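You operate a simulated robot arm through the tools that you are given. There is no shell and no other tool.

You run a simulated robot arm. Do the job below in one go: nothing can be reset, and whatever is moved stays where it is left.

Task
Put things in order on the top of table 1. At the end: the white carton (marked "BANDS") from the top of table 1 stands where the clear bag stood; the blue filter stands where the folded orange cloth stood; the folded orange cloth stands where the white carton stood; the clear bag from the top of table 1 is in the gold basket; whatever was shut is shut again. Leave all else as you found it, and nothing knocked over.
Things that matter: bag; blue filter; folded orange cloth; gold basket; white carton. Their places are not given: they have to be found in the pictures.

Only the result counts: the job must be done as asked and must still hold three seconds after the hand-in. Knocking over, shifting, dropping, spilling or breaking anything else fails it. Flat cloth is picked up by pressing the open fingertips on it (5 to 10 N) and closing them slowly along it; thin cloth reads only 2 to 8 mm in the jaws.

Robot
A 6-joint arm with a two-finger parallel gripper, fixed in place. Base frame: the origin is on the floor under the middle of its stand, x ahead of it, y to its left, z up; the work surface is at about z = 760. Readings come in mm, rad, newtons and seconds.
With the tool pointing down near the work surface it reaches from about 240 to 640 mm from the base axis. Its first joint turns from -1.152 to 1.152 rad. Payload 2.7 kg.
Tool frame: the origin (TCP) lies between the finger pads and is the grasp point; the fingertips stand 23 mm ahead of it; z points along the fingers, y is the line along which they close. Largest opening 94 mm; finger width 38, thickness 10; the body of the gripper, 54 by 96 mm, starts 39 mm behind the TCP.
Orientation is that of the tool frame in the base frame, as a unit quaternion [w, x, y, z]. With the fingers straight down and closing along the base's y, the tool's x points along the base's -x, its y along +y and its z along -z.

Tools
- The arm moves only by the tool move_arm. Its argument "targets" is a list of rows, each a list of 7 numbers: the shift along the base's x, y, z in mm, then the turn, a rotation vector about the base's x, y, z in degrees, then the finger opening in mm, from 0 to 94. In form: [[tx, ty, tz, wx, wy, wz, jaw], ...]. A call has 1 to 20 rows; each row is the pose to reach, as a shift and turn from the pose commanded when the call began. A row lasts 0.2 s, in which the tool goes at most 50 mm and 0.15 rad; a call with a longer step from one row to the next is refused whole, and so is a gripper value outside its range. Where a pose cannot be reached the arm comes as near as it can. A force on the tool above 40 N (or 10 N above the force at the start of the call, whichever is more), or a blocked arm, ends the call early, and 0.2 s more pass. Each finger travels about 45 mm/s and halts on what it meets, pressing with about 44 N; the grip force reading is that of the motor and also rises with nothing between the fingers. The clock runs only during rows and for 0.2 s after the last one: add rows that repeat a pose to give the fingers time. The reply holds the time, the measured pose of the TCP, the force on the tool along the base axes, the opening and the grip force, in the units named above and with some noise, with the torque about the TCP (base axes, N m) and any sound that the robot's microphone picked up.
- Cameras (640 x 400 px; columns grow to the right, rows downward): "scene" is fixed at [80.5, -453.9, 1378.4]; the picture's right is [0.60, -0.80, 0.00], its down [-0.64, -0.48, -0.60] and it looks along [0.48, 0.36, -0.80] (base axes); focal length 284 px, centre (320, 200). "wrist" rides on the gripper at [86, 16, -74] in the tool frame; the picture's right is [-0.18, 0.98, 0.00], its down [-0.58, -0.11, -0.81] and it looks along [-0.79, -0.15, 0.59] (tool axes); focal length 243 px, centre (320, 200).
- camera(camera): a new picture of that camera. The clock stands still meanwhile.
- locate(camera, pixels): for up to 12 pixels [column, row] of the newest picture of that camera ("zoom" is the newest enlarged one), the place [x, y, z] in the base frame of the surface seen there, good to about 2 mm. The clock stands still meanwhile.
- enlarge(camera, box): a new picture of the part [left, top, right, bottom] of that camera's present view, enlarged. The clock stands still meanwhile.
- finish_job(): hands the job in; it is judged then, once.

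Unless the task says otherwise, let go and move clear before handing in.

The tools are called after "Emit:" as name(argument=value, ...) on one line, values as JSON. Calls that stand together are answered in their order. move_arm: Moves the arm, as the interface text tells. Its arguments: {"type":"object","properties":{"targets":{"type":"array","items":{"type":"array","items":{"type":"number"}}}},"required":["targets"]} The other tools are called the same way: camera (camera) takes a picture; locate (camera, pixels) gives the place of the surface under pixels of a picture; enlarge (camera, box) takes an enlarged picture of a part of a camera's view; finish_job () hands the job in.

At the start:

```text
t: 0.0
eef_pos: [292.1, -157.2, 1102.6]
ee_rot: [0.0, 0.0, 1.0, 0.0]
force: [-0.7, -0.2, -0.1]
wrist_torque: [0.01, 0.0, 0.01]
finger_gap: 94.2
finger_force: 0.1
```

scene: 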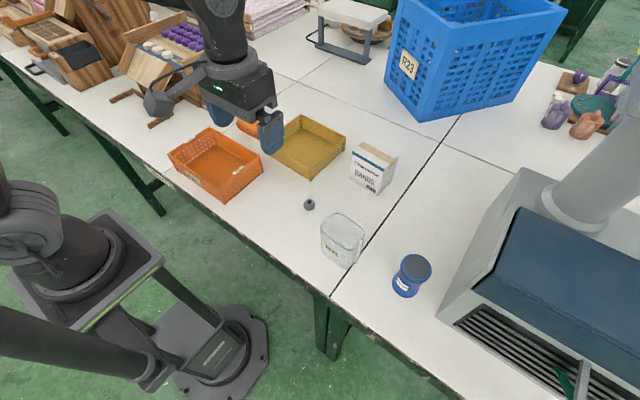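
wrist: 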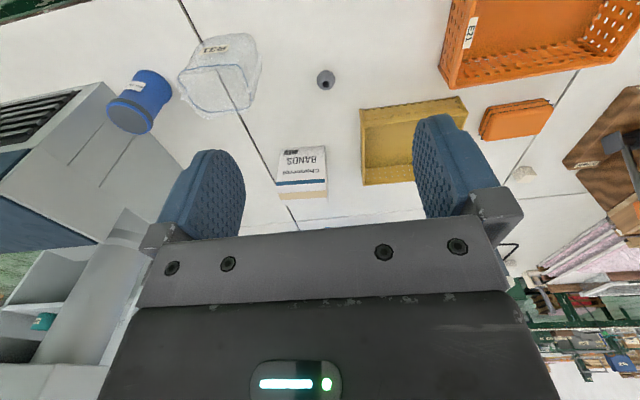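

The scene picture shows the white carton near (373,168), the clear bag near (341,240), the blue filter near (411,275), a gold basket near (308,146), and the orange cloth partly hidden by the gripper near (250,127). I'll enlarge for a closer look before moving.

Emit:
enlarge(camera="scene", box=[160, 90, 460, 310])

Emit:
enlarge(camera="wrist", box=[80, 0, 640, 240])

Emit:
locate(camera="wrist", pixels=[[218, 75], [145, 90], [303, 165], [302, 180], [515, 118], [413, 135], [326, 80], [228, 60], [130, 120], [150, 80], [250, 100], [190, 100]])

Emit:
locate(camera="scene", pixels=[[341, 220], [341, 240], [341, 262], [411, 263], [405, 290], [376, 155], [370, 178], [310, 150], [308, 204], [250, 127], [345, 225], [360, 225]])

```text
1.82 times, centred on (310, 200) of scene
```

zoom: 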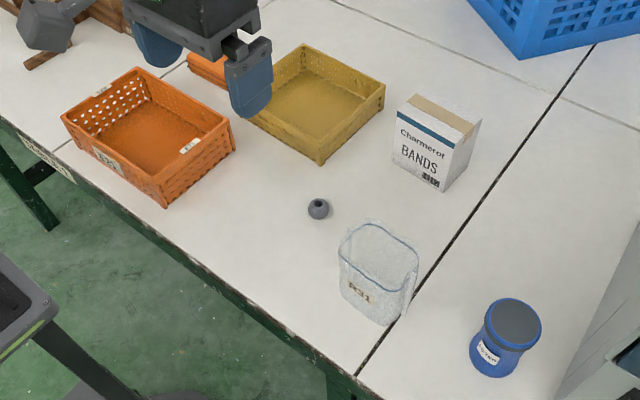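

```text
1.14 times, centred on (360, 120) of wrist
```

zoom: 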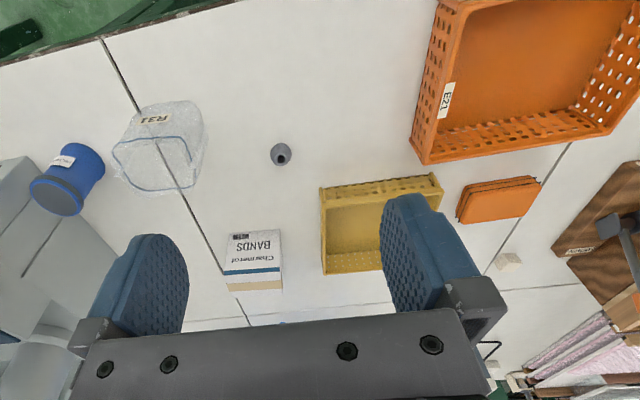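

```text
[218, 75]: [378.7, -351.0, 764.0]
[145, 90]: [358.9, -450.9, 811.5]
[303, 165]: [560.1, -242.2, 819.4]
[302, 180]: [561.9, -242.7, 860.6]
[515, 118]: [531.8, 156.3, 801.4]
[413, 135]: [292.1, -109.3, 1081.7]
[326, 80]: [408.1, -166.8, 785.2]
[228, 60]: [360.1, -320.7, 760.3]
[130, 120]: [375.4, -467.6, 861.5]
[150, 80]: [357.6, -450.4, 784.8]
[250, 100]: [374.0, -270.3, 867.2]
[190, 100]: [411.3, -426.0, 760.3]
```

```text
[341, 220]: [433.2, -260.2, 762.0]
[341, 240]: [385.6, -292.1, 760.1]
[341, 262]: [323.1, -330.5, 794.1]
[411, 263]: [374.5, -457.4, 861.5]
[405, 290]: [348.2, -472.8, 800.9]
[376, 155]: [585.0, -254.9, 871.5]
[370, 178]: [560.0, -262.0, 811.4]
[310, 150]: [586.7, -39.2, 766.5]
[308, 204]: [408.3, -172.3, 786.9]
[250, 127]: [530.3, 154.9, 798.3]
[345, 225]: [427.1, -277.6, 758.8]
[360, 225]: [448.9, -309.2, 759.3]
```

Everything on the list is located roughly: the cloth is at about (530,155), the carton at (585,-250), the bag at (375,-310), the filter at (365,-460) and the gold basket at (590,-40). I'll zoom in on each one to get its shape and extents.

Emit:
enlarge(camera="scene", box=[300, 200, 400, 280])

Emit:
enlarge(camera="scene", box=[370, 240, 450, 310])

Emit:
enlarge(camera="scene", box=[330, 130, 420, 205])

Emit:
enlarge(camera="wrist", box=[90, 20, 290, 150])

Emit:
enlarge(camera="wrist", box=[440, 60, 600, 180])

```text
5.00 times, centred on (350, 240) of scene
```

zoom: 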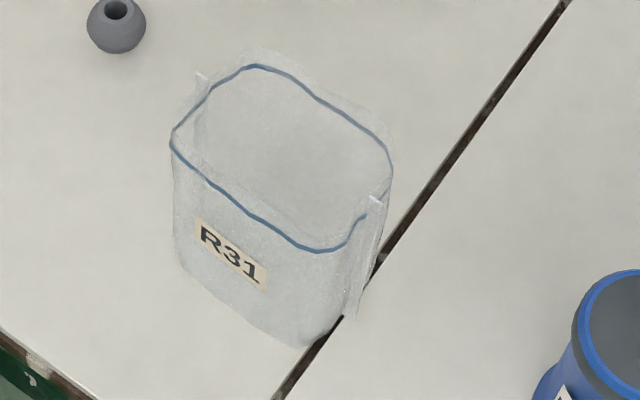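

```text
5.71 times, centred on (410, 275) of scene
```

zoom: 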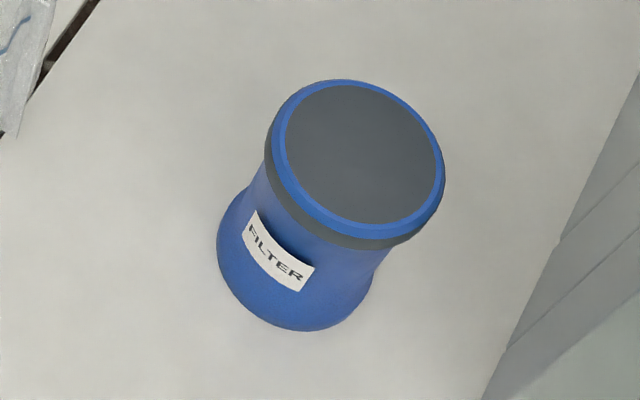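

```text
5.33 times, centred on (375, 168) of scene
```

zoom: 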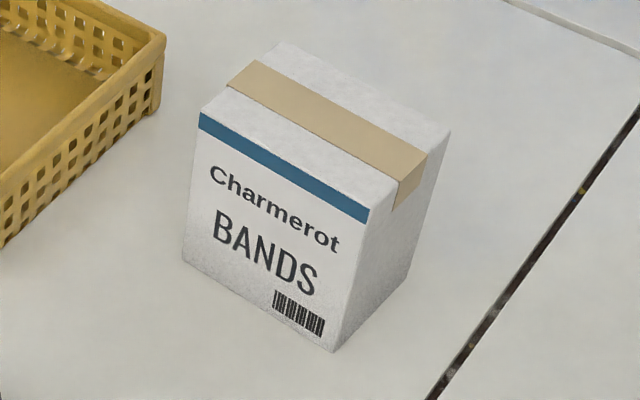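

```text
3.08 times, centred on (190, 85) of wrist
```

zoom: 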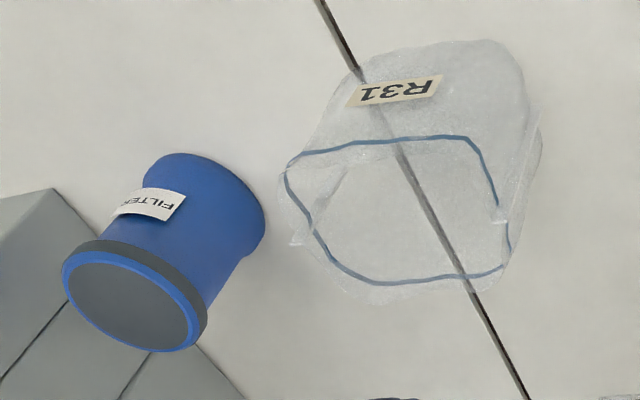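

```text
3.33 times, centred on (520, 120) of wrist
```

zoom: 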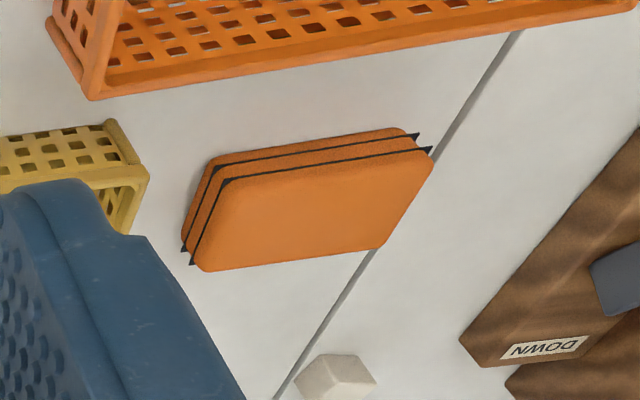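

The bag is an open, empty-looking standing bag with a blue rim line, and the cloth is a folded stack about 40 mm thick. I'll locate the rim and edge points of each item in fresh enlargements, one at a time.

Emit:
enlarge(camera="scene", box=[300, 200, 400, 280])

Emit:
locate(camera="zoom", pixels=[[254, 67], [320, 98], [387, 153], [366, 213], [318, 251], [215, 187], [171, 146], [190, 113], [205, 240], [260, 280], [300, 346], [178, 266]])

Emit:
enlarge(camera="wrist", box=[440, 60, 600, 180])

Emit:
locate(camera="zoom", pixels=[[230, 186], [420, 155], [378, 245], [205, 265], [300, 220], [207, 162], [393, 134], [187, 230], [340, 370], [210, 240], [320, 152], [240, 275]])

Emit:
enlarge(camera="scene", box=[330, 130, 420, 205])

Emit:
locate(camera="zoom", pixels=[[202, 112], [368, 213], [448, 132], [285, 46], [186, 258], [333, 348], [408, 275], [325, 130], [100, 95], [150, 45], [160, 120], [300, 90]])

Emit:
enlarge(camera="scene", box=[370, 240, 450, 310])

Emit:
locate(camera="zoom", pixels=[[280, 120], [345, 83], [437, 160], [370, 232], [365, 155], [300, 85], [220, 250], [300, 328], [370, 300], [275, 265], [425, 220], [560, 260]])

```text
5.00 times, centred on (350, 240) of scene
```

zoom: 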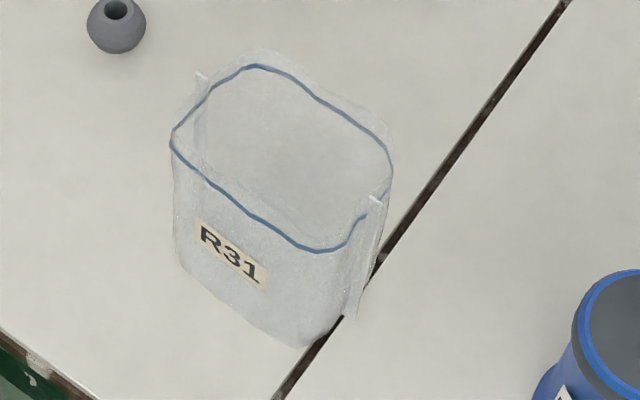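

```text
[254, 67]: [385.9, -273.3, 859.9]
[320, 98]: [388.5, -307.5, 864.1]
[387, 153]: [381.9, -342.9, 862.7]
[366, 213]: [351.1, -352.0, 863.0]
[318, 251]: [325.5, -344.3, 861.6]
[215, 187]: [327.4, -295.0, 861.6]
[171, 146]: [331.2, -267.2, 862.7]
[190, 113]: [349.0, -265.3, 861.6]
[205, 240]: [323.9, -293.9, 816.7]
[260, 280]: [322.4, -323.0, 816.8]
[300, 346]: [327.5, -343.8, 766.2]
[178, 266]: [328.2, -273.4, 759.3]
```

```text
3.33 times, centred on (520, 120) of wrist
```

zoom: 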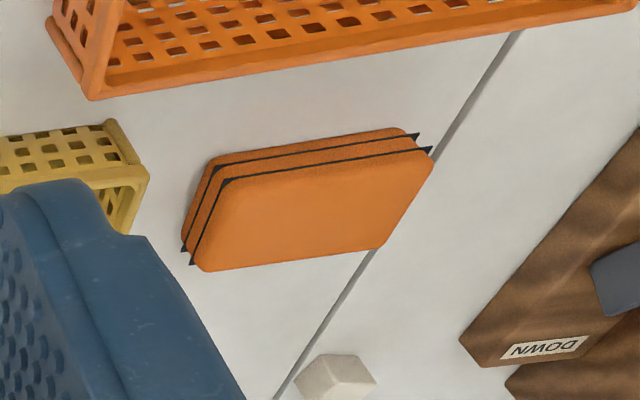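

```text
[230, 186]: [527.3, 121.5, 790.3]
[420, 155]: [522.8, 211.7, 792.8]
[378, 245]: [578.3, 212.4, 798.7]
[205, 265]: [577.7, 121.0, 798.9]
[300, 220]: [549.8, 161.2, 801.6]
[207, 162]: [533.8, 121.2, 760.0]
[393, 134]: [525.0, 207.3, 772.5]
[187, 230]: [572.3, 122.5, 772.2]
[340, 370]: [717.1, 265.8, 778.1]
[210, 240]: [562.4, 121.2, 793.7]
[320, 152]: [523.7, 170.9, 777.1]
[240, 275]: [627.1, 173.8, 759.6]
```

```text
5.33 times, centred on (375, 168) of scene
```

zoom: 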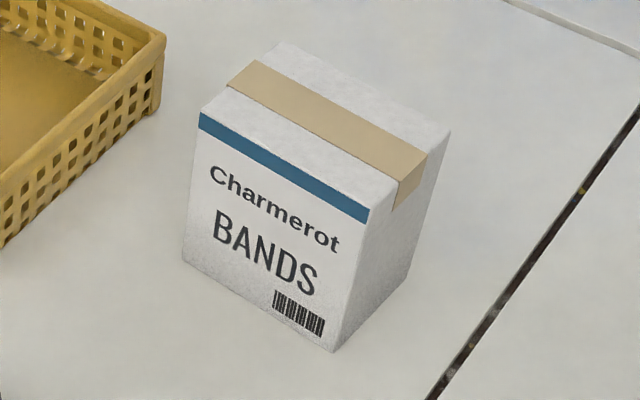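

```text
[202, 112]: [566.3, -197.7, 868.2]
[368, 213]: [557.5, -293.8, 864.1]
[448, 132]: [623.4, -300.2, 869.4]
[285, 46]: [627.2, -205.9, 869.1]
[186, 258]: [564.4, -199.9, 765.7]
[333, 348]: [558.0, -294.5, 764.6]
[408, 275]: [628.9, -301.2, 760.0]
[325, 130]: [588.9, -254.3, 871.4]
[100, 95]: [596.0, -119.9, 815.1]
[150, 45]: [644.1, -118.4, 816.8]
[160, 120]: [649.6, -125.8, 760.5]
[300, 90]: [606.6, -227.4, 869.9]
```

```text
5.71 times, centred on (410, 275) of scene
```

zoom: 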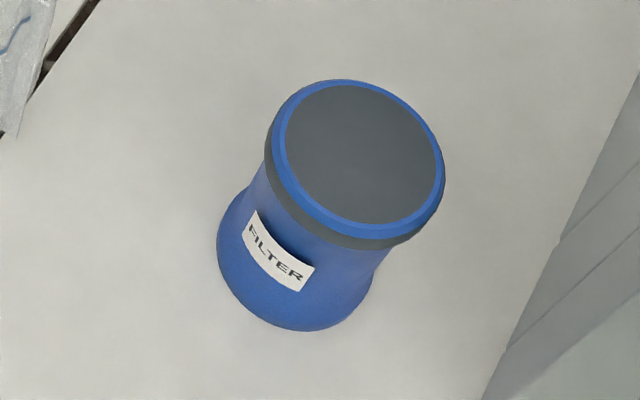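

```text
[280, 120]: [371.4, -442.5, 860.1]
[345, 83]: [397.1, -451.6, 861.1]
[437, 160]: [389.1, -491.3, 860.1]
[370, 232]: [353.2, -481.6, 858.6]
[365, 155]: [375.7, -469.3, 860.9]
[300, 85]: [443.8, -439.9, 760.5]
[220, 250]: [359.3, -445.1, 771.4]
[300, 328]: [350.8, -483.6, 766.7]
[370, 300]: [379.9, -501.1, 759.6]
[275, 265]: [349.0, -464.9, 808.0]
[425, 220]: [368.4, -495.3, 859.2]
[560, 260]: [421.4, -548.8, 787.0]
```

The extents so far are:
- **Bag rim:** x 325–388, y −265 to −352, z about 863.
- **Carton:** centre about (594,−250), turned about −5°, top at 870.
- **Cloth:** about 58×92×40 mm, centred near (550,166).
- **Filter:** centre about (374,−467), top at 861.

Next I'll map the obstacles: the baskets, the wooden items, the crate and the machine.

Emit:
enlarge(camera="wrist", box=[330, 0, 640, 200])

Emit:
locate(camera="zoom", pixels=[[235, 175], [230, 160], [65, 220], [70, 375], [275, 195], [480, 335], [560, 250], [500, 300], [600, 300], [380, 320], [600, 110], [250, 100]])

Emit:
enlarge(camera="scene", box=[160, 90, 360, 215])

Emit:
locate(camera="zoom", pixels=[[590, 165], [500, 278], [450, 90], [510, 170], [330, 200], [180, 125], [215, 355], [30, 195], [300, 250], [130, 220], [480, 120], [560, 160]])

Emit:
locate(camera="scene", pixels=[[520, 175], [442, 318], [470, 250], [515, 210], [550, 190], [418, 118], [388, 75], [398, 5], [340, 35], [160, 125], [135, 60], [310, 40]])

```text
2.00 times, centred on (485, 100) of wrist
```

zoom: 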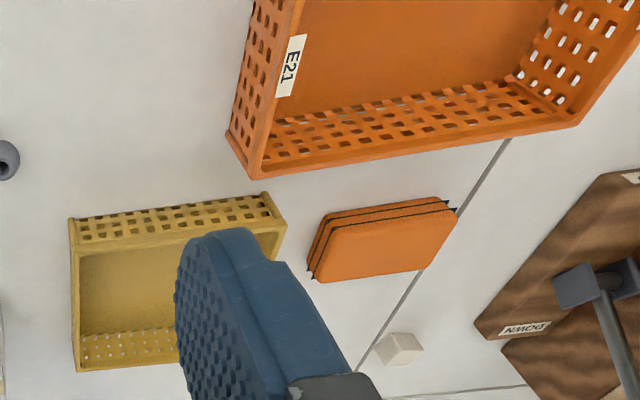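

```text
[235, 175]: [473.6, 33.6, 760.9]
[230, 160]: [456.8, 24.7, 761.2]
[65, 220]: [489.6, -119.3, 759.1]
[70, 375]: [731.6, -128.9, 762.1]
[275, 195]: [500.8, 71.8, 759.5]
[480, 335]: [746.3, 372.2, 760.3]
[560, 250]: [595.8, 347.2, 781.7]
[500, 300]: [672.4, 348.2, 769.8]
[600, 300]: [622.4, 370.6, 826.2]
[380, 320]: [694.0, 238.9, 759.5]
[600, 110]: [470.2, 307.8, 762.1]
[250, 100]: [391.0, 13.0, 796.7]
```

```text
3.20 times, centred on (260, 152) of scene
```

zoom: 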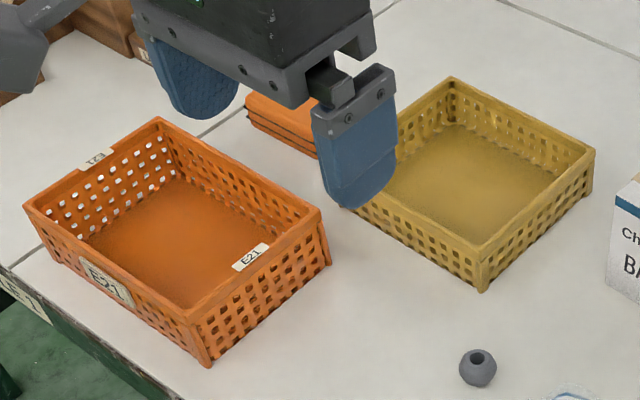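

```text
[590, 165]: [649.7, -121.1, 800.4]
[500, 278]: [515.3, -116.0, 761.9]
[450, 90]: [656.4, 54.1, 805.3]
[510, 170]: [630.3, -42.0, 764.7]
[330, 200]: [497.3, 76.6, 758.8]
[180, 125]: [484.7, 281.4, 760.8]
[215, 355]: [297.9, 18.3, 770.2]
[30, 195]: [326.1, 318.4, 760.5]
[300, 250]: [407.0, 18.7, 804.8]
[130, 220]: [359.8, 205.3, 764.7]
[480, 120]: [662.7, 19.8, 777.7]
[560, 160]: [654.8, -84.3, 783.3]
```

```text
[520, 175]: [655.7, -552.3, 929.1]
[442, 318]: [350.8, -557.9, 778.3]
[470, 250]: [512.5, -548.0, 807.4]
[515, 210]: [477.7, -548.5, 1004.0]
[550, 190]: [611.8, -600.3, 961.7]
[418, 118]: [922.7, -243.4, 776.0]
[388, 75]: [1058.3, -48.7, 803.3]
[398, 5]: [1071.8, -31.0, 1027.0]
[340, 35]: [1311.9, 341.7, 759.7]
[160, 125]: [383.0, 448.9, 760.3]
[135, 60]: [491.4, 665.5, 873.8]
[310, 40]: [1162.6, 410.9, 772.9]
```

The machine's front face is at y≈−548. The gold basket spans about x 513–655, y −120 to 55, with its rim at 817 and floor at 765. I'll turn the gripper −90° so the fingers close along x and move to where the wrist camera can see the bag and filter.

Emit:
move_arm(targets=[[8, 2, -13, 0, 0, -7.5, 94], [16, 4, -26, 0, 0, -15, 94], [24, 6, -39, 0, 0, -22.5, 94], [32, 8, -52, 0, 0, -30, 94], [40, 10, -65, 0, 0, -37.5, 94], [48, 12, -78, 0, 0, -45, 94], [56, 14, -91, 0, 0, -52.5, 94], [64, 16, -104, 0, 0, -60, 94], [72, 18, -117, 0, 0, -67.5, 94], [80, 20, -130, 0, 0, -75, 94], [88, 22, -143, 0, 0, -82.5, 94], [98, 22, -160, 0, 0, -90, 94], [98, 22, -160, 0, 0, -90, 94]])

Emit:
camera(camera="wrist")

Emit:
camera(camera="scene")

```text
t: 2.8
eef_pos: [390.4, -135.0, 943.6]
ee_rot: [-0.002, 0.708, 0.706, 0.0]
force: [-0.2, 1.1, 0.1]
wrist_torque: [-0.01, 0.02, -0.05]
finger_gap: 94.1
finger_force: 0.0
```

```text
taken
```

wrist: 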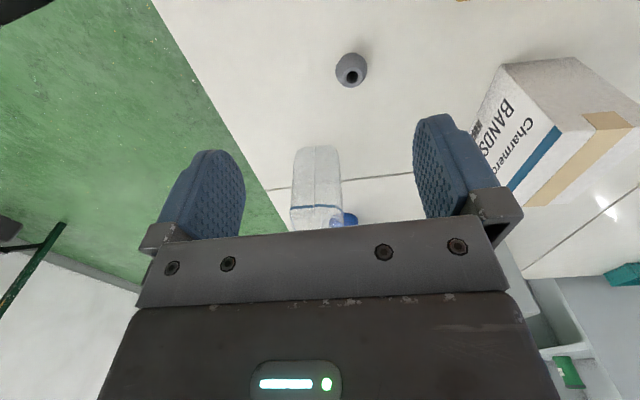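

```text
taken
```

scene: 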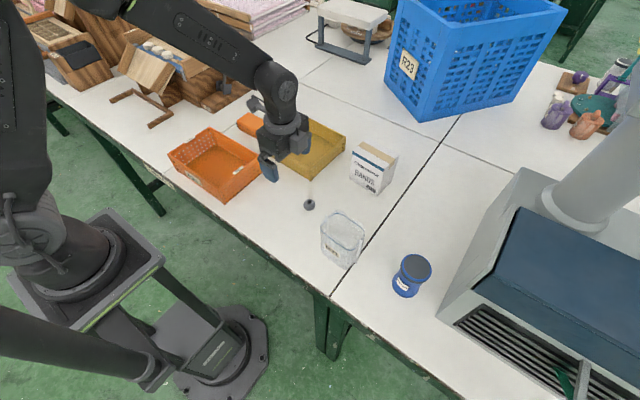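

The turn worked. The bag shows between the fingers at (317,190) in the wrist view. I'll measure its sides from here with an enlargement.

Emit:
enlarge(camera="wrist", box=[250, 130, 410, 230])

Emit:
locate(camera="zoom", pixels=[[168, 300], [360, 300], [260, 306], [180, 90], [345, 80], [260, 330], [175, 200], [355, 200], [385, 345], [260, 200], [300, 305], [220, 305]])

Emit:
enlarge(camera="scene", box=[300, 200, 400, 280])

Emit:
locate(camera="zoom", pixels=[[254, 67], [289, 83], [340, 108], [371, 132], [389, 170], [344, 240], [290, 242], [250, 217], [190, 168], [173, 130], [225, 82], [350, 300]])

```text
4.00 times, centred on (330, 180) of wrist
```

zoom: 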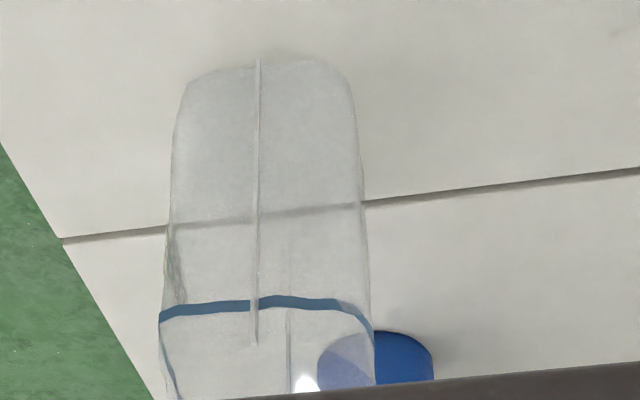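

```text
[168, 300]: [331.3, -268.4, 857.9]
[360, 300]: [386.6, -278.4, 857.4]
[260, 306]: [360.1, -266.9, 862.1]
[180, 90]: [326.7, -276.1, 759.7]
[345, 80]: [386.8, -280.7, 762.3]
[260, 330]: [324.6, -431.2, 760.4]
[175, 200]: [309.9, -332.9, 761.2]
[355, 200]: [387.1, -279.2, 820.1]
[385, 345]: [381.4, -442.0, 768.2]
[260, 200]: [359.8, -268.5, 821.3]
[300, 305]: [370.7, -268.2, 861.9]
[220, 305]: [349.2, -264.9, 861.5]
```

```text
5.00 times, centred on (350, 240) of scene
```

zoom: 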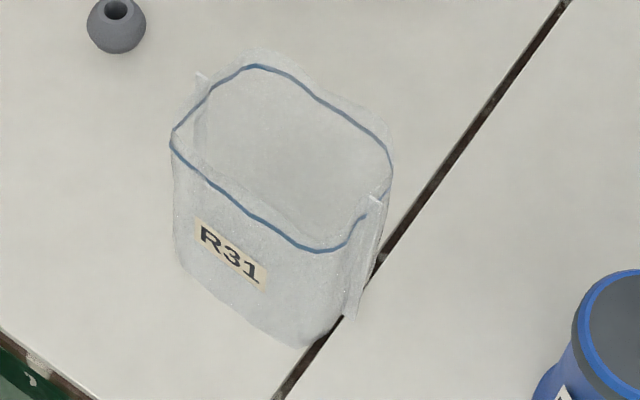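

```text
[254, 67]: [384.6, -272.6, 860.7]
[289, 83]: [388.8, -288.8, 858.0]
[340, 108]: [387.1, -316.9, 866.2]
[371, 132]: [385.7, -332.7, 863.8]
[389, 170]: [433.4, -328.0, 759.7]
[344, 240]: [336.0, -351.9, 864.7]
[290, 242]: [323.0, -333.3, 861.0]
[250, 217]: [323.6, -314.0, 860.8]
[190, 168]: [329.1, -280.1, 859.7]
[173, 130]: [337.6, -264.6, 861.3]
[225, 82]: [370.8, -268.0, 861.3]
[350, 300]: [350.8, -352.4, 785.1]
```

The bag centre is (356,−309), its yaw about −4°, its width about 64 mm along x, and its rim at about 863. I'll go above it with open fingers and lower to TCP z≈836.

Emit:
move_arm(targets=[[-9, -44, 5, 0, 0, -1, 94], [-18, -88, 8, 0, 0, -2, 94], [-26, -131, 8, 0, 0, -3, 94], [-34, -174, 8, 0, 0, -4, 94], [-34, -174, 8, 0, 0, -4, 94], [-34, -174, -25, 0, 0, -4, 94], [-34, -174, -55, 0, 0, -4, 94], [-34, -174, -80, 0, 0, -4, 94], [-34, -174, -98, 0, 0, -4, 94], [-34, -174, -106, 0, 0, -4, 94], [-34, -174, -106, 0, 0, -4, 94]])

Emit:
camera(camera="wrist")

Emit:
enlarge(camera="scene", box=[270, 140, 450, 300])

```text
t: 5.3
eef_pos: [360.3, -308.9, 840.4]
ee_rot: [0.004, 0.731, 0.682, 0.001]
force: [-0.8, 1.5, 9.4]
wrist_torque: [0.11, 0.21, 0.0]
finger_gap: 94.1
finger_force: 0.1
stopped in row 11: the force on the tool passed its limit at 41 N (the readings are from after the stop); the commanded pose is now the measured one
```

```text
taken
```

wrist: 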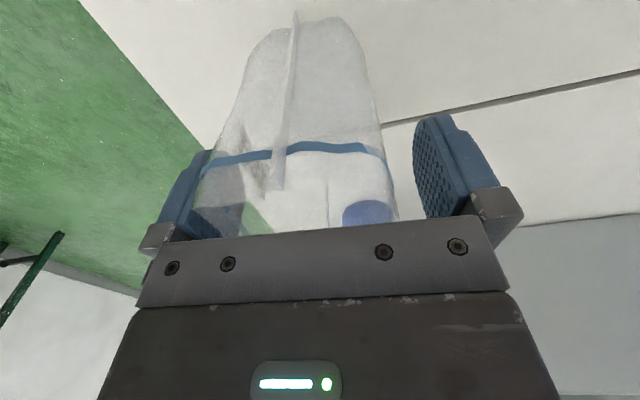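

```text
2.50 times, centred on (360, 220) of scene
```

zoom: 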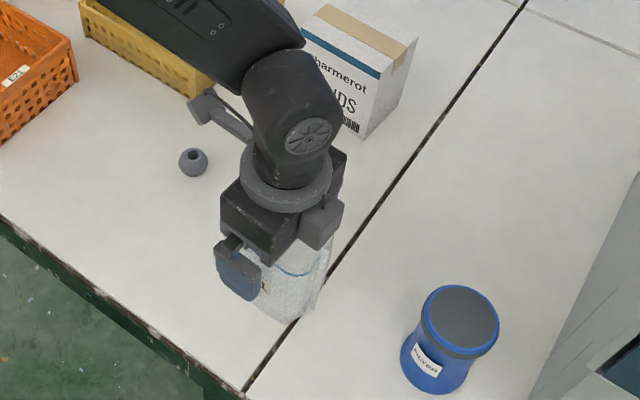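

The palm touched the bag's clear upper lip, which stands higher than the blue line, and the move stopped at z=840 with 9 N left. The bag is still upright, so I'll back up about 12 mm and check.

Emit:
move_arm(targets=[[-1, 0, 6, 0, 0, 0, 94], [-3, 0, 13, 0, 0, 0, 94], [-3, 0, 13, 0, 0, 0, 94]])

Emit:
enlarge(camera="wrist", box=[150, 0, 500, 240])

Emit:
locate(camera="zoom", pixels=[[260, 260], [200, 270], [320, 260], [150, 280], [370, 260], [240, 200], [300, 200], [380, 330], [120, 300], [270, 340], [180, 120], [370, 150]])

Emit:
enlarge(camera="scene", box=[300, 200, 400, 280])

```text
t: 6.1
eef_pos: [356.2, -308.9, 852.8]
ee_rot: [0.002, 0.732, 0.682, 0.0]
force: [-0.2, 0.7, 0.5]
wrist_torque: [-0.03, 0.01, -0.01]
finger_gap: 94.1
finger_force: 0.1
```

```text
1.67 times, centred on (325, 120) of wrist
```

zoom: 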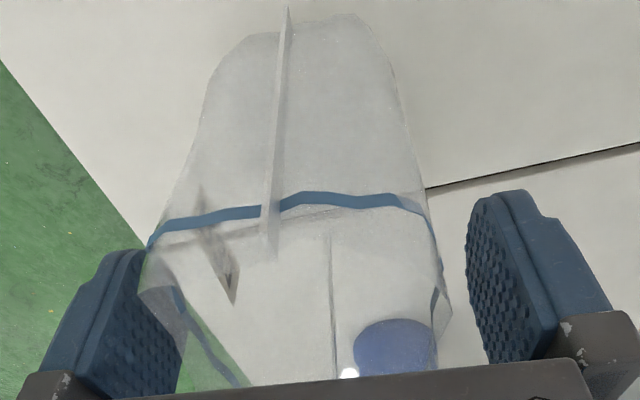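

```text
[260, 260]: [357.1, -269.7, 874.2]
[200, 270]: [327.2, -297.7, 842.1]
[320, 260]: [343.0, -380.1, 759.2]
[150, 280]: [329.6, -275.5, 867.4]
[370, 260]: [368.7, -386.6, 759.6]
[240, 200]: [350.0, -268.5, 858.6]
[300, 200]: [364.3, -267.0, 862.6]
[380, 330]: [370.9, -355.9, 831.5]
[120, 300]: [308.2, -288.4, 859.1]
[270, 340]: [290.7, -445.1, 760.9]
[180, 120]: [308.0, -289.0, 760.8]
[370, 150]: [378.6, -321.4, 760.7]
```

```text
5.00 times, centred on (350, 240) of scene
```

zoom: 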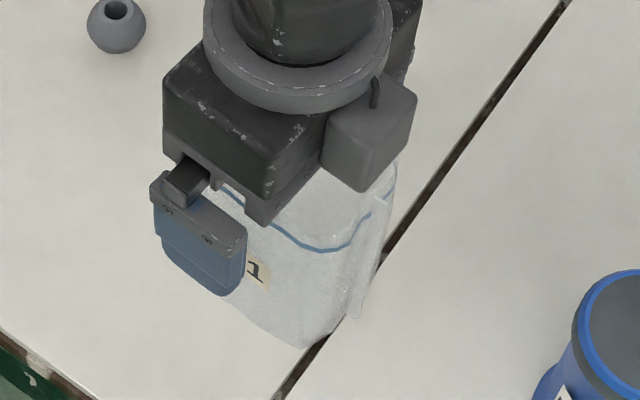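

The bag stayed put, and its side flap tops out around z=874. Contact is clear now at z=853. I'll close slowly to about 58 mm and read the grip.

Emit:
move_arm(targets=[[0, 0, 0, 0, 0, 0, 82], [0, 0, 0, 0, 0, 0, 74], [0, 0, 0, 0, 0, 0, 68], [0, 0, 0, 0, 0, 0, 64], [0, 0, 0, 0, 0, 0, 61], [0, 0, 0, 0, 0, 0, 58], [0, 0, 0, 0, 0, 0, 58]])

Emit:
enlarge(camera="wrist", box=[150, 0, 500, 240])

```text
t: 7.7
eef_pos: [355.8, -308.1, 852.5]
ee_rot: [0.003, 0.731, 0.682, 0.001]
force: [0.3, 0.7, 0.8]
wrist_torque: [-0.03, 0.05, 0.0]
finger_gap: 65.1
finger_force: 43.8
```

```text
1.67 times, centred on (325, 120) of wrist
```

zoom: 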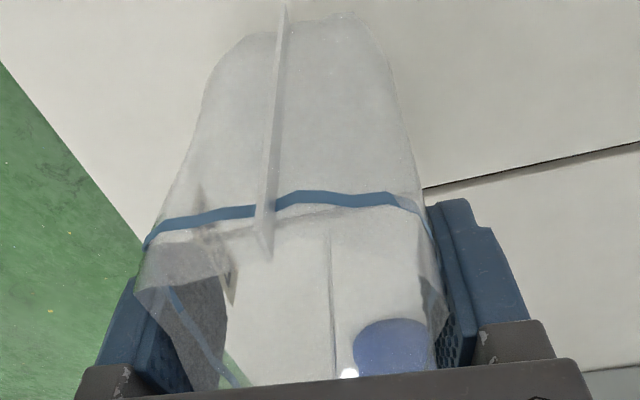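

The bag is held firmly at 65 mm and it behaves as rigid. I'll lift it straight up, then carry it over the gold basket at (583,−33).

Emit:
move_arm(targets=[[0, 0, 10, 0, 0, 0, 58], [0, 0, 30, 0, 0, 0, 58], [0, 0, 60, 0, 0, 0, 58], [0, 0, 90, 0, 0, 0, 58], [0, 0, 115, 0, 0, 0, 58], [22.6, 27.6, 115, 0, 0, 0, 58], [45.2, 55.2, 115, 0, 0, 0, 58], [67.8, 82.8, 115, 0, 0, 0, 58], [90.4, 110.4, 115, 0, 0, 0, 58], [113, 138, 115, 0, 0, 0, 58], [135.6, 165.6, 115, 0, 0, 0, 58], [158.2, 193.2, 115, 0, 0, 0, 58], [180.8, 220.8, 115, 0, 0, 0, 58], [203.4, 248.4, 115, 0, 0, 0, 58], [226, 276, 115, 0, 0, 0, 58], [226, 276, 115, 0, 0, 0, 58]])

Emit:
camera(camera="scene")

Emit:
camera(camera="wrist")

```text
t: 11.1
eef_pos: [581.7, -33.0, 965.8]
ee_rot: [0.003, 0.731, 0.682, 0.0]
force: [-0.2, 0.2, 0.1]
wrist_torque: [0.0, 0.02, -0.01]
finger_gap: 65.1
finger_force: 44.2
```

```text
taken
```

scene: 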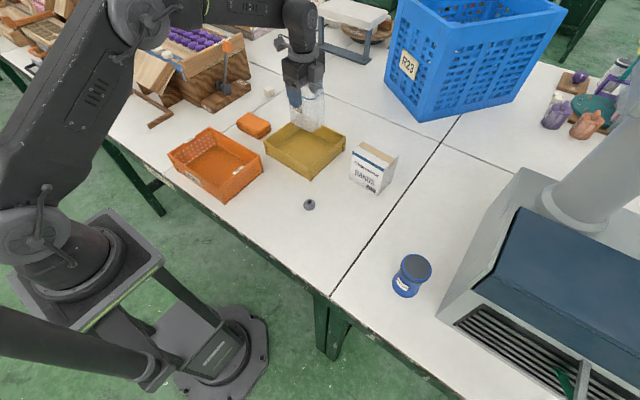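

```text
taken
```

wrist: 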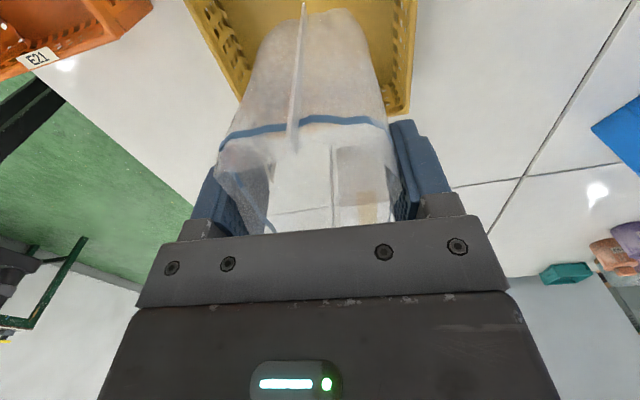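

The bag is above the gold basket and hangs straight. I'll check the basket's rim edges once more before lowering.

Emit:
enlarge(camera="scene", box=[225, 80, 375, 190])

Emit:
locate(camera="zoom", pixels=[[170, 285], [275, 345], [375, 405], [440, 330], [505, 255], [450, 215], [270, 200], [215, 240], [60, 130], [190, 175], [110, 240], [340, 290]])

```text
3.64 times, centred on (300, 135) of scene
```

zoom: 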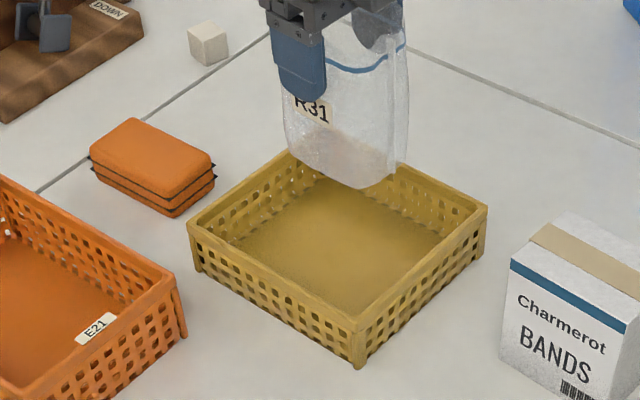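

```text
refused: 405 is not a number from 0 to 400
```

Emit:
locate(camera="zoom", pixels=[[190, 224], [275, 275], [356, 322], [425, 262], [484, 208], [440, 180], [285, 158], [240, 190], [300, 230], [370, 240], [340, 290], [420, 225]])

```text
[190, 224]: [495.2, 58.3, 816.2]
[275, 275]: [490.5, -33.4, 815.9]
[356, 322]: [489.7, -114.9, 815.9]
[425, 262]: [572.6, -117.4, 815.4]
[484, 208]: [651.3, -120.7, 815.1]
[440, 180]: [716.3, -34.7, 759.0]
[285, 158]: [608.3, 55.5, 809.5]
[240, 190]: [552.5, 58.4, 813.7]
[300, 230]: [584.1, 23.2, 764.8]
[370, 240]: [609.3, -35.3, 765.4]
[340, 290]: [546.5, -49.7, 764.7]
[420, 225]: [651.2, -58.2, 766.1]
```

The basket rim runs x 489–654, y −120 to 58, and the floor is at 765. I'll centre the bag at about (573,−31) and lower it to just above the floor.

Emit:
move_arm(targets=[[-5, 1, 0, 0, 0, 0, 58], [-10, 2, 0, 0, 0, 0, 58], [-10, 2, -25, 0, 0, 0, 58], [-10, 2, -50, 0, 0, 0, 58], [-10, 2, -75, 0, 0, 0, 58], [-10, 2, -90, 0, 0, 0, 58], [-10, 2, -98, 0, 0, 0, 58], [-10, 2, -103, 0, 0, 0, 58], [-10, 2, -103, 0, 0, 0, 58]])

Emit:
enlarge(camera="scene", box=[225, 80, 375, 190])

```text
t: 13.1
eef_pos: [571.8, -31.6, 863.3]
ee_rot: [0.003, 0.731, 0.682, 0.001]
force: [-0.7, 0.6, -0.7]
wrist_torque: [0.02, -0.01, -0.02]
finger_gap: 64.7
finger_force: 44.2
```

```text
3.64 times, centred on (300, 135) of scene
```

zoom: 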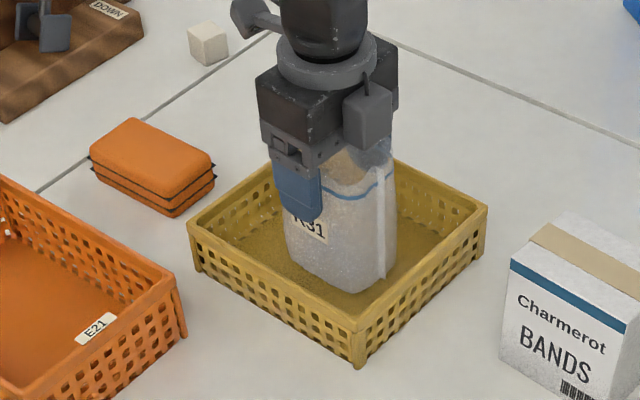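

The bag is inside the basket and about 5 mm above the floor. I'll lower it in small steps to contact.

Emit:
move_arm(targets=[[0, 0, -2, 0, 0, 0, 58], [0, 0, -4, 0, 0, 0, 58], [0, 0, -6, 0, 0, 0, 58], [0, 0, -6, 0, 0, 0, 58]])

```text
t: 14.1
eef_pos: [571.7, -32.4, 858.0]
ee_rot: [0.003, 0.731, 0.682, 0.002]
force: [0.3, -0.3, -0.8]
wrist_torque: [0.02, 0.02, -0.03]
finger_gap: 64.9
finger_force: 44.2
```

There's no contact yet at z=858, so I'll keep going in 1 mm steps.

Emit:
move_arm(targets=[[0, 0, -1, 0, 0, 0, 58], [0, 0, -2, 0, 0, 0, 58], [0, 0, -2, 0, 0, 0, 58]])

```text
t: 14.9
eef_pos: [571.6, -31.4, 857.2]
ee_rot: [0.003, 0.732, 0.682, 0.001]
force: [-0.1, 0.1, 4.5]
wrist_torque: [0.0, 0.22, -0.01]
finger_gap: 65.4
finger_force: 44.0
```

A 4.5 N upward force shows the bag is resting on the floor. I'll open slowly and rise straight up.

Emit:
move_arm(targets=[[0, 0, 0, 0, 0, 0, 66], [0, 0, 0, 0, 0, 0, 72], [0, 0, 0, 0, 0, 0, 80], [0, 0, 0, 0, 0, 0, 90], [0, 0, 0, 0, 0, 0, 94], [0, 0, 10, 0, 0, 0, 94], [0, 0, 30, 0, 0, 0, 94], [0, 0, 60, 0, 0, 0, 94], [0, 0, 95, 0, 0, 0, 94], [0, 0, 110, 0, 0, 0, 94]])

Emit:
camera(camera="scene")

Emit:
enlarge(camera="scene", box=[225, 80, 375, 190])

```text
t: 17.1
eef_pos: [570.2, -30.5, 967.6]
ee_rot: [0.003, 0.73, 0.683, 0.0]
force: [-0.6, 0.3, -0.4]
wrist_torque: [0.0, -0.02, -0.01]
finger_gap: 93.9
finger_force: 0.2
```

```text
taken
```

scene: 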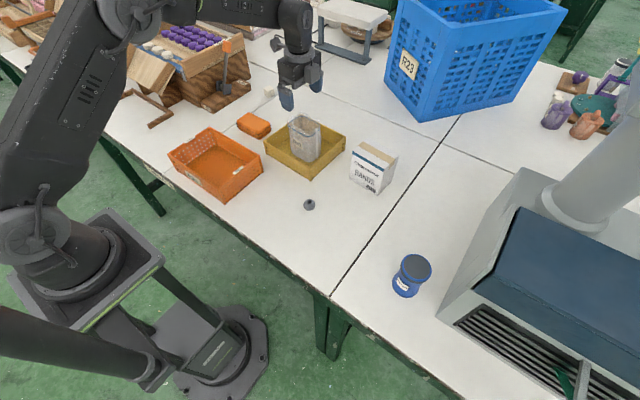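

```text
3.64 times, centred on (300, 135) of scene
```

zoom: 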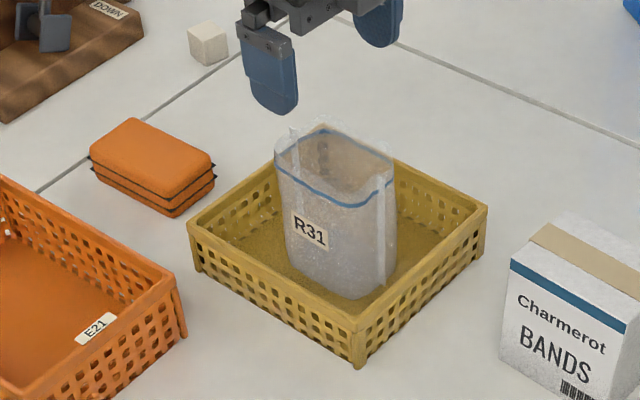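

The bag stands upright in the gold basket, clear of the fingers. Next is the carton at (594,−250), yaw about −5°, so I'll move above it and check that the arm reaches.

Emit:
move_arm(targets=[[3, -36, -5, 0, 0, -0.2, 94], [6, -72, -10, 0, 0, -0.4, 94], [9, -108, -10, 0, 0, -0.6, 94], [13, -144, -10, 0, 0, -0.8, 94], [17, -180, -10, 0, 0, -1, 94], [21, -214, -10, 0, 0, -1.2, 94], [21, -214, -10, 0, 0, -1.2, 94], [21, -214, -10, 0, 0, -1.2, 94]])

Emit:
camera(camera="wrist")

Emit:
enlarge(camera="scene", box=[325, 105, 425, 205])

```text
t: 18.9
eef_pos: [592.1, -244.5, 956.2]
ee_rot: [0.004, 0.738, 0.674, 0.001]
force: [0.4, 0.6, 0.2]
wrist_torque: [-0.07, 0.0, 0.03]
finger_gap: 94.1
finger_force: 0.1
```

```text
taken
```

wrist: 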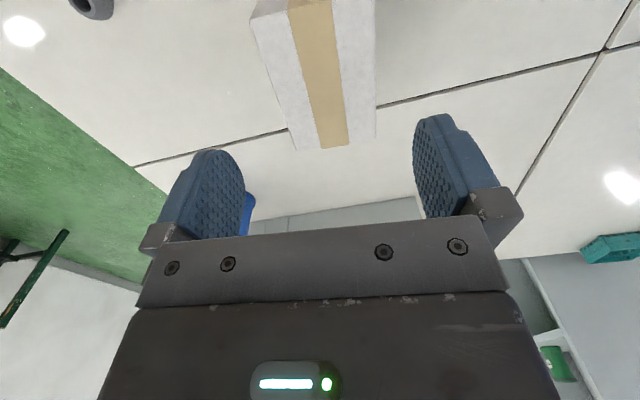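

```text
4.00 times, centred on (375, 155) of scene
```

zoom: 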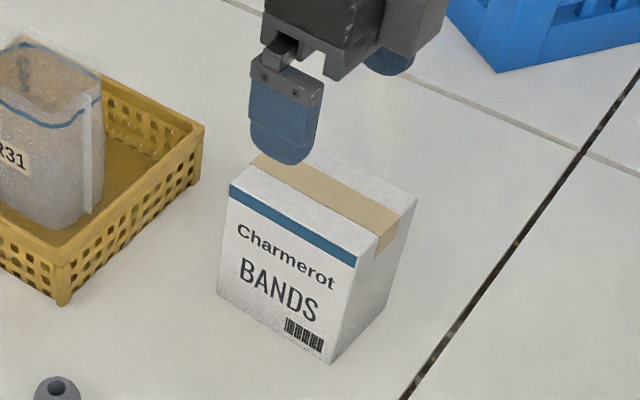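

The arm reaches (592,−244.5) with the tool straight. I'll measure the carton's top edges from the wrist view for a centred descent.

Emit:
locate(camera="wrist", pixels=[[254, 18], [292, 147], [275, 75], [374, 135], [374, 70], [375, 20], [333, 146], [290, 100], [372, 100], [330, 60], [265, 50], [320, 110]])

```text
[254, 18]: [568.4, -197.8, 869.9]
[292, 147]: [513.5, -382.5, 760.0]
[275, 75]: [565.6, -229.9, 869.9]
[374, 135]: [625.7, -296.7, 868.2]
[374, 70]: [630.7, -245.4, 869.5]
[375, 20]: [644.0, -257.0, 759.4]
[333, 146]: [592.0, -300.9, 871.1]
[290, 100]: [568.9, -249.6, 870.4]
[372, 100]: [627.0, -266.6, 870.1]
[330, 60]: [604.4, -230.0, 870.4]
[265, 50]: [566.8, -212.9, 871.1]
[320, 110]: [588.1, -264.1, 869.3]
```

The carton's top spans x ≈564–630 around y=−245, so its centre is about (595.5,−249.5) and its width 66 mm. I'll shift 3 mm in x and descend to TCP z≈841, with the palm about 9 mm above the top.

Emit:
move_arm(targets=[[3, -1, -5, 0, 0, 0, 94], [3, -1, -30, 0, 0, 0, 94], [3, -1, -60, 0, 0, 0, 94], [3, -1, -85, 0, 0, 0, 94], [3, -1, -105, 0, 0, 0, 94], [3, -1, -115, 0, 0, 0, 94], [3, -1, -115, 0, 0, 0, 94]])

Emit:
camera(camera="wrist")

Emit:
enlarge(camera="scene", box=[325, 105, 425, 205])

```text
t: 20.5
eef_pos: [595.9, -245.1, 842.3]
ee_rot: [0.003, 0.739, 0.674, 0.001]
force: [0.1, -0.6, -0.6]
wrist_torque: [-0.01, -0.01, 0.02]
finger_gap: 94.1
finger_force: 0.0
out of reach, approached as far as the arm can: row 1
```

```text
taken
```

wrist: 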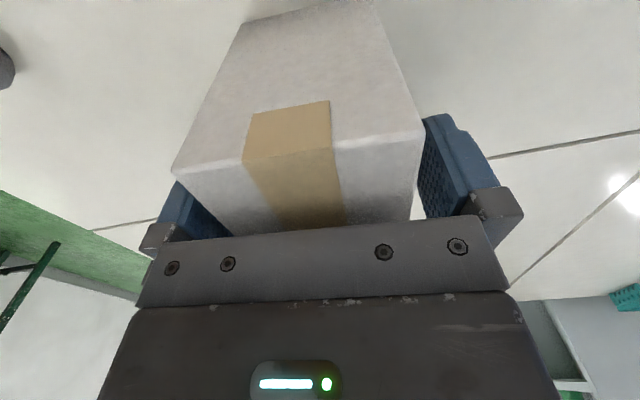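

```text
4.00 times, centred on (375, 155) of scene
```

zoom: 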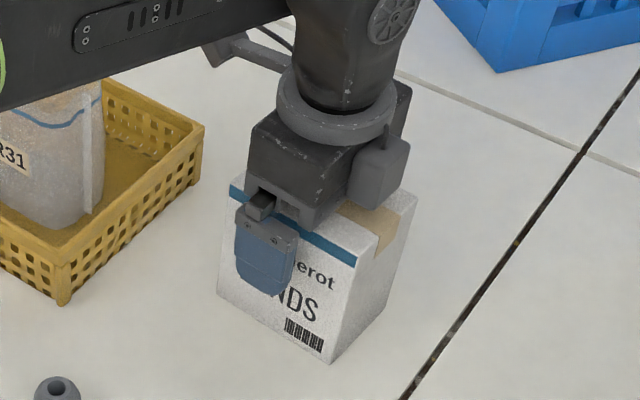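

The fingers straddle the carton with no contact. I'll close slowly to grip.

Emit:
move_arm(targets=[[3, -1, 0, 0, 0, 0, 84], [3, -1, 0, 0, 0, 0, 76], [3, -1, 0, 0, 0, 0, 70], [3, -1, 0, 0, 0, 0, 66], [3, -1, 0, 0, 0, 0, 62], [3, -1, 0, 0, 0, 0, 58], [3, -1, 0, 0, 0, 0, 58]])

```text
t: 22.1
eef_pos: [594.7, -246.1, 842.6]
ee_rot: [0.003, 0.738, 0.674, 0.001]
force: [0.4, -1.5, 0.9]
wrist_torque: [-0.02, 0.1, 0.03]
finger_gap: 69.9
finger_force: 43.9
out of reach, approached as far as the arm can: row 1, 2, 3, 4, 5, 6, 7
```

The carton is gripped at 70 mm and 44 N. That call's extra 3 mm shift wasn't needed, so I'll undo it while lifting a little and read the weight.

Emit:
move_arm(targets=[[0, 0, 3, 0, 0, 0, 58], [-1, 0, 8, 0, 0, 0, 58], [-3, 1, 16, 0, 0, 0, 58], [-3, 1, 25, 0, 0, 0, 58], [-3, 1, 25, 0, 0, 0, 58]])

Emit:
enlarge(camera="scene", box=[325, 105, 425, 205])

```text
t: 23.3
eef_pos: [596.0, -245.1, 866.6]
ee_rot: [0.003, 0.738, 0.674, 0.0]
force: [-0.1, 0.3, -2.3]
wrist_torque: [0.01, -0.03, -0.02]
finger_gap: 69.6
finger_force: 43.5
out of reach, approached as far as the arm can: row 3, 4, 5
```

```text
4.00 times, centred on (375, 155) of scene
```

zoom: 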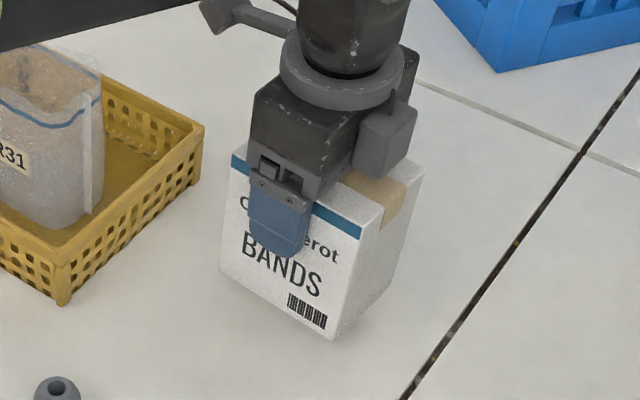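

The carton is lifted cleanly and level, weighing about 2–3 N. I'll carry it to the bag's old place, with the TCP aimed at (356,−305.5) so the carton's centre falls at (356,−309).

Emit:
move_arm(targets=[[-10, 0, 15, 0, 0, 0, 58], [-40, -8, 30, 0, 0, 0, 58], [-75, -18, 35, 0, 0, 0.3, 58], [-110, -27, 35, 0, 0, 0.6, 58], [-145, -36, 35, 0, 0, 0.9, 58], [-180, -45, 35, 0, 0, 1.2, 58], [-212, -53, 35, 0, 0, 1.2, 58], [-241, -60, 35, 0, 0, 1.2, 58], [-241, -60, 35, 0, 0, 1.2, 58], [-241, -60, 10, 0, 0, 1.2, 58], [-241, -60, -10, 0, 0, 1.2, 58], [-241, -60, -18, 0, 0, 1.2, 58], [-241, -60, -18, 0, 0, 1.2, 58]])

Emit:
enlarge(camera="scene", box=[270, 140, 450, 300])

```text
t: 26.1
eef_pos: [350.2, -303.6, 848.1]
ee_rot: [0.003, 0.731, 0.682, 0.001]
force: [1.1, 0.4, -3.1]
wrist_torque: [-0.04, 0.0, 0.01]
finger_gap: 69.7
finger_force: 43.9
```

```text
2.50 times, centred on (360, 220) of scene
```

zoom: 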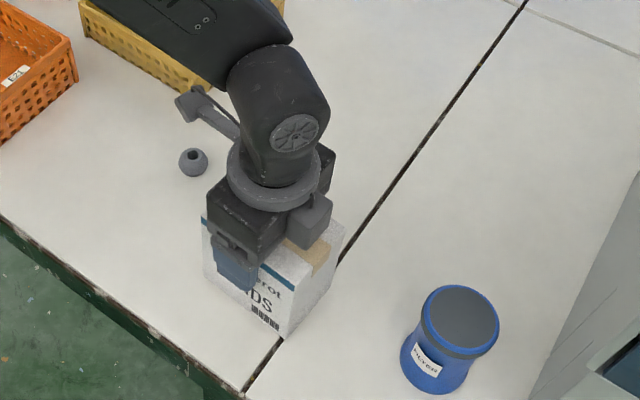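

The TCP reads (350.2,−303.6), about 6 mm short in x. I'll correct that, then measure the carton's top corners before setting it down.

Emit:
move_arm(targets=[[3, -1, 0, 0, 0, 0, 58], [6, -2, 0, 0, 0, 0, 58], [6, -2, 0, 0, 0, 0, 58]])

Emit:
enlarge(camera="scene", box=[310, 200, 410, 280])

```text
t: 26.9
eef_pos: [356.7, -306.0, 847.3]
ee_rot: [0.002, 0.731, 0.682, 0.0]
force: [0.2, 0.0, -2.3]
wrist_torque: [0.01, 0.01, 0.01]
finger_gap: 69.9
finger_force: 44.0
```

```text
5.00 times, centred on (360, 240) of scene
```

zoom: 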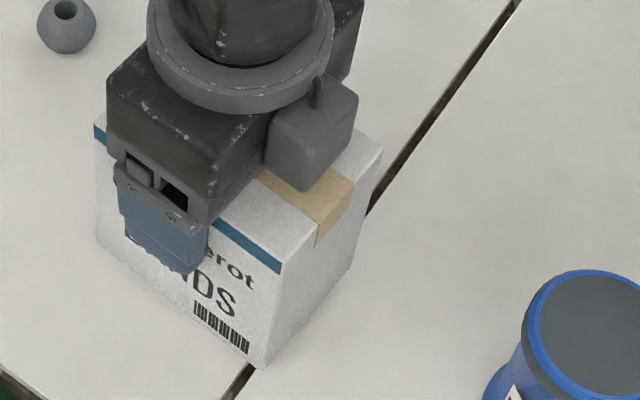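

Emit:
locate(camera="zoom", pixels=[[283, 270], [382, 150], [98, 122], [262, 364], [350, 270], [98, 240], [250, 235], [350, 150], [270, 285], [115, 150], [370, 145], [290, 260]])

```text
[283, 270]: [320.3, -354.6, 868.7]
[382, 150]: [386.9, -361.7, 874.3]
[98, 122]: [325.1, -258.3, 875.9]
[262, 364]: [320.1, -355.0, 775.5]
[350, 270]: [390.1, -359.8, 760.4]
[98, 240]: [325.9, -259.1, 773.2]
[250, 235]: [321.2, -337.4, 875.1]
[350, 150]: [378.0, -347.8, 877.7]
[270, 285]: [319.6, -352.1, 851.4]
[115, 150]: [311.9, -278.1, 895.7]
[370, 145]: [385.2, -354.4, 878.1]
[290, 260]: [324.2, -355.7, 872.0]
```

The carton's diagonal corners give a centre of (356,−310), on target. I'll lower it gently to contact.

Emit:
move_arm(targets=[[0, 0, -2, 0, 0, 0, 58], [0, 0, -3.5, 0, 0, 0, 58], [0, 0, -4.5, 0, 0, 0, 58], [0, 0, -4.5, 0, 0, 0, 58]])

```text
t: 27.9
eef_pos: [355.8, -305.8, 844.5]
ee_rot: [0.003, 0.731, 0.683, 0.0]
force: [0.6, -1.1, -2.7]
wrist_torque: [0.0, -0.03, 0.0]
finger_gap: 69.8
finger_force: 44.1
```

Emit:
move_arm(targets=[[0, 0, -1, 0, 0, 0, 58], [0, 0, -2, 0, 0, 0, 58], [0, 0, -2, 0, 0, 0, 58]])

```text
t: 28.7
eef_pos: [357.0, -305.2, 843.3]
ee_rot: [0.003, 0.731, 0.682, 0.0]
force: [-0.1, 0.1, -4.0]
wrist_torque: [0.02, 0.03, 0.02]
finger_gap: 69.9
finger_force: 43.6
```

The force is still about −3 N, the carton's own weight, so it isn't touching yet. I'll lower a bit more.

Emit:
move_arm(targets=[[0, 0, -1, 0, 0, 0, 58], [0, 0, -2, 0, 0, 0, 58], [0, 0, -2, 0, 0, 0, 58]])

```text
t: 29.5
eef_pos: [357.8, -306.5, 842.3]
ee_rot: [0.003, 0.732, 0.682, 0.0]
force: [-4.6, 8.2, 27.9]
wrist_torque: [0.62, 1.42, -0.25]
finger_gap: 70.0
finger_force: 44.0
```

It's in contact and pressing 28 N. I'll ease up 1 mm to unload it, then open and rise.

Emit:
move_arm(targets=[[0, 0, 0.7, 0, 0, 0, 58], [0, 0, 1, 0, 0, 0, 58], [0, 0, 1, 0, 0, 0, 68], [0, 0, 1, 0, 0, 0, 72], [0, 0, 1, 0, 0, 0, 78], [0, 0, 1, 0, 0, 0, 88], [0, 0, 1, 0, 0, 0, 94], [0, 0, 15, 0, 0, 0, 94], [0, 0, 40, 0, 0, 0, 94], [0, 0, 75, 0, 0, 0, 94], [0, 0, 110, 0, 0, 0, 94]])

Emit:
camera(camera="scene")

Emit:
enlarge(camera="scene", box=[300, 190, 420, 290])

```text
t: 31.9
eef_pos: [357.8, -304.2, 950.6]
ee_rot: [0.004, 0.731, 0.682, 0.001]
force: [0.2, 0.5, -0.4]
wrist_torque: [-0.01, 0.04, 0.0]
finger_gap: 94.0
finger_force: 0.1
```

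```text
taken
```

scene: 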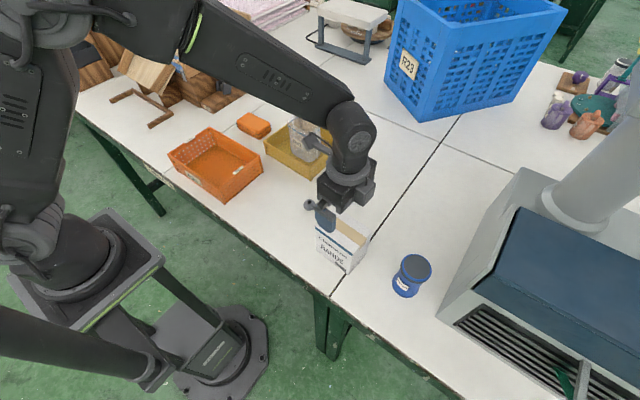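

```text
4.00 times, centred on (360, 240) of scene
```

zoom: 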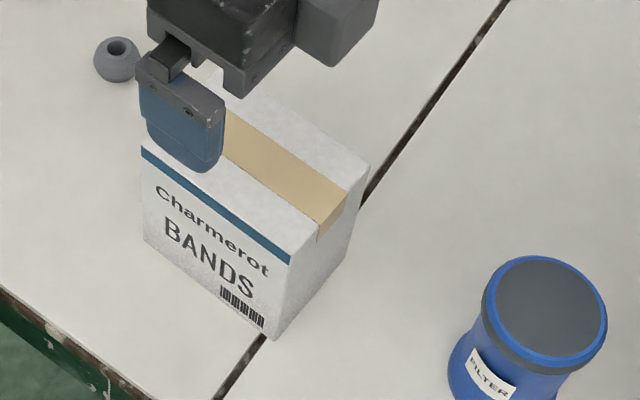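

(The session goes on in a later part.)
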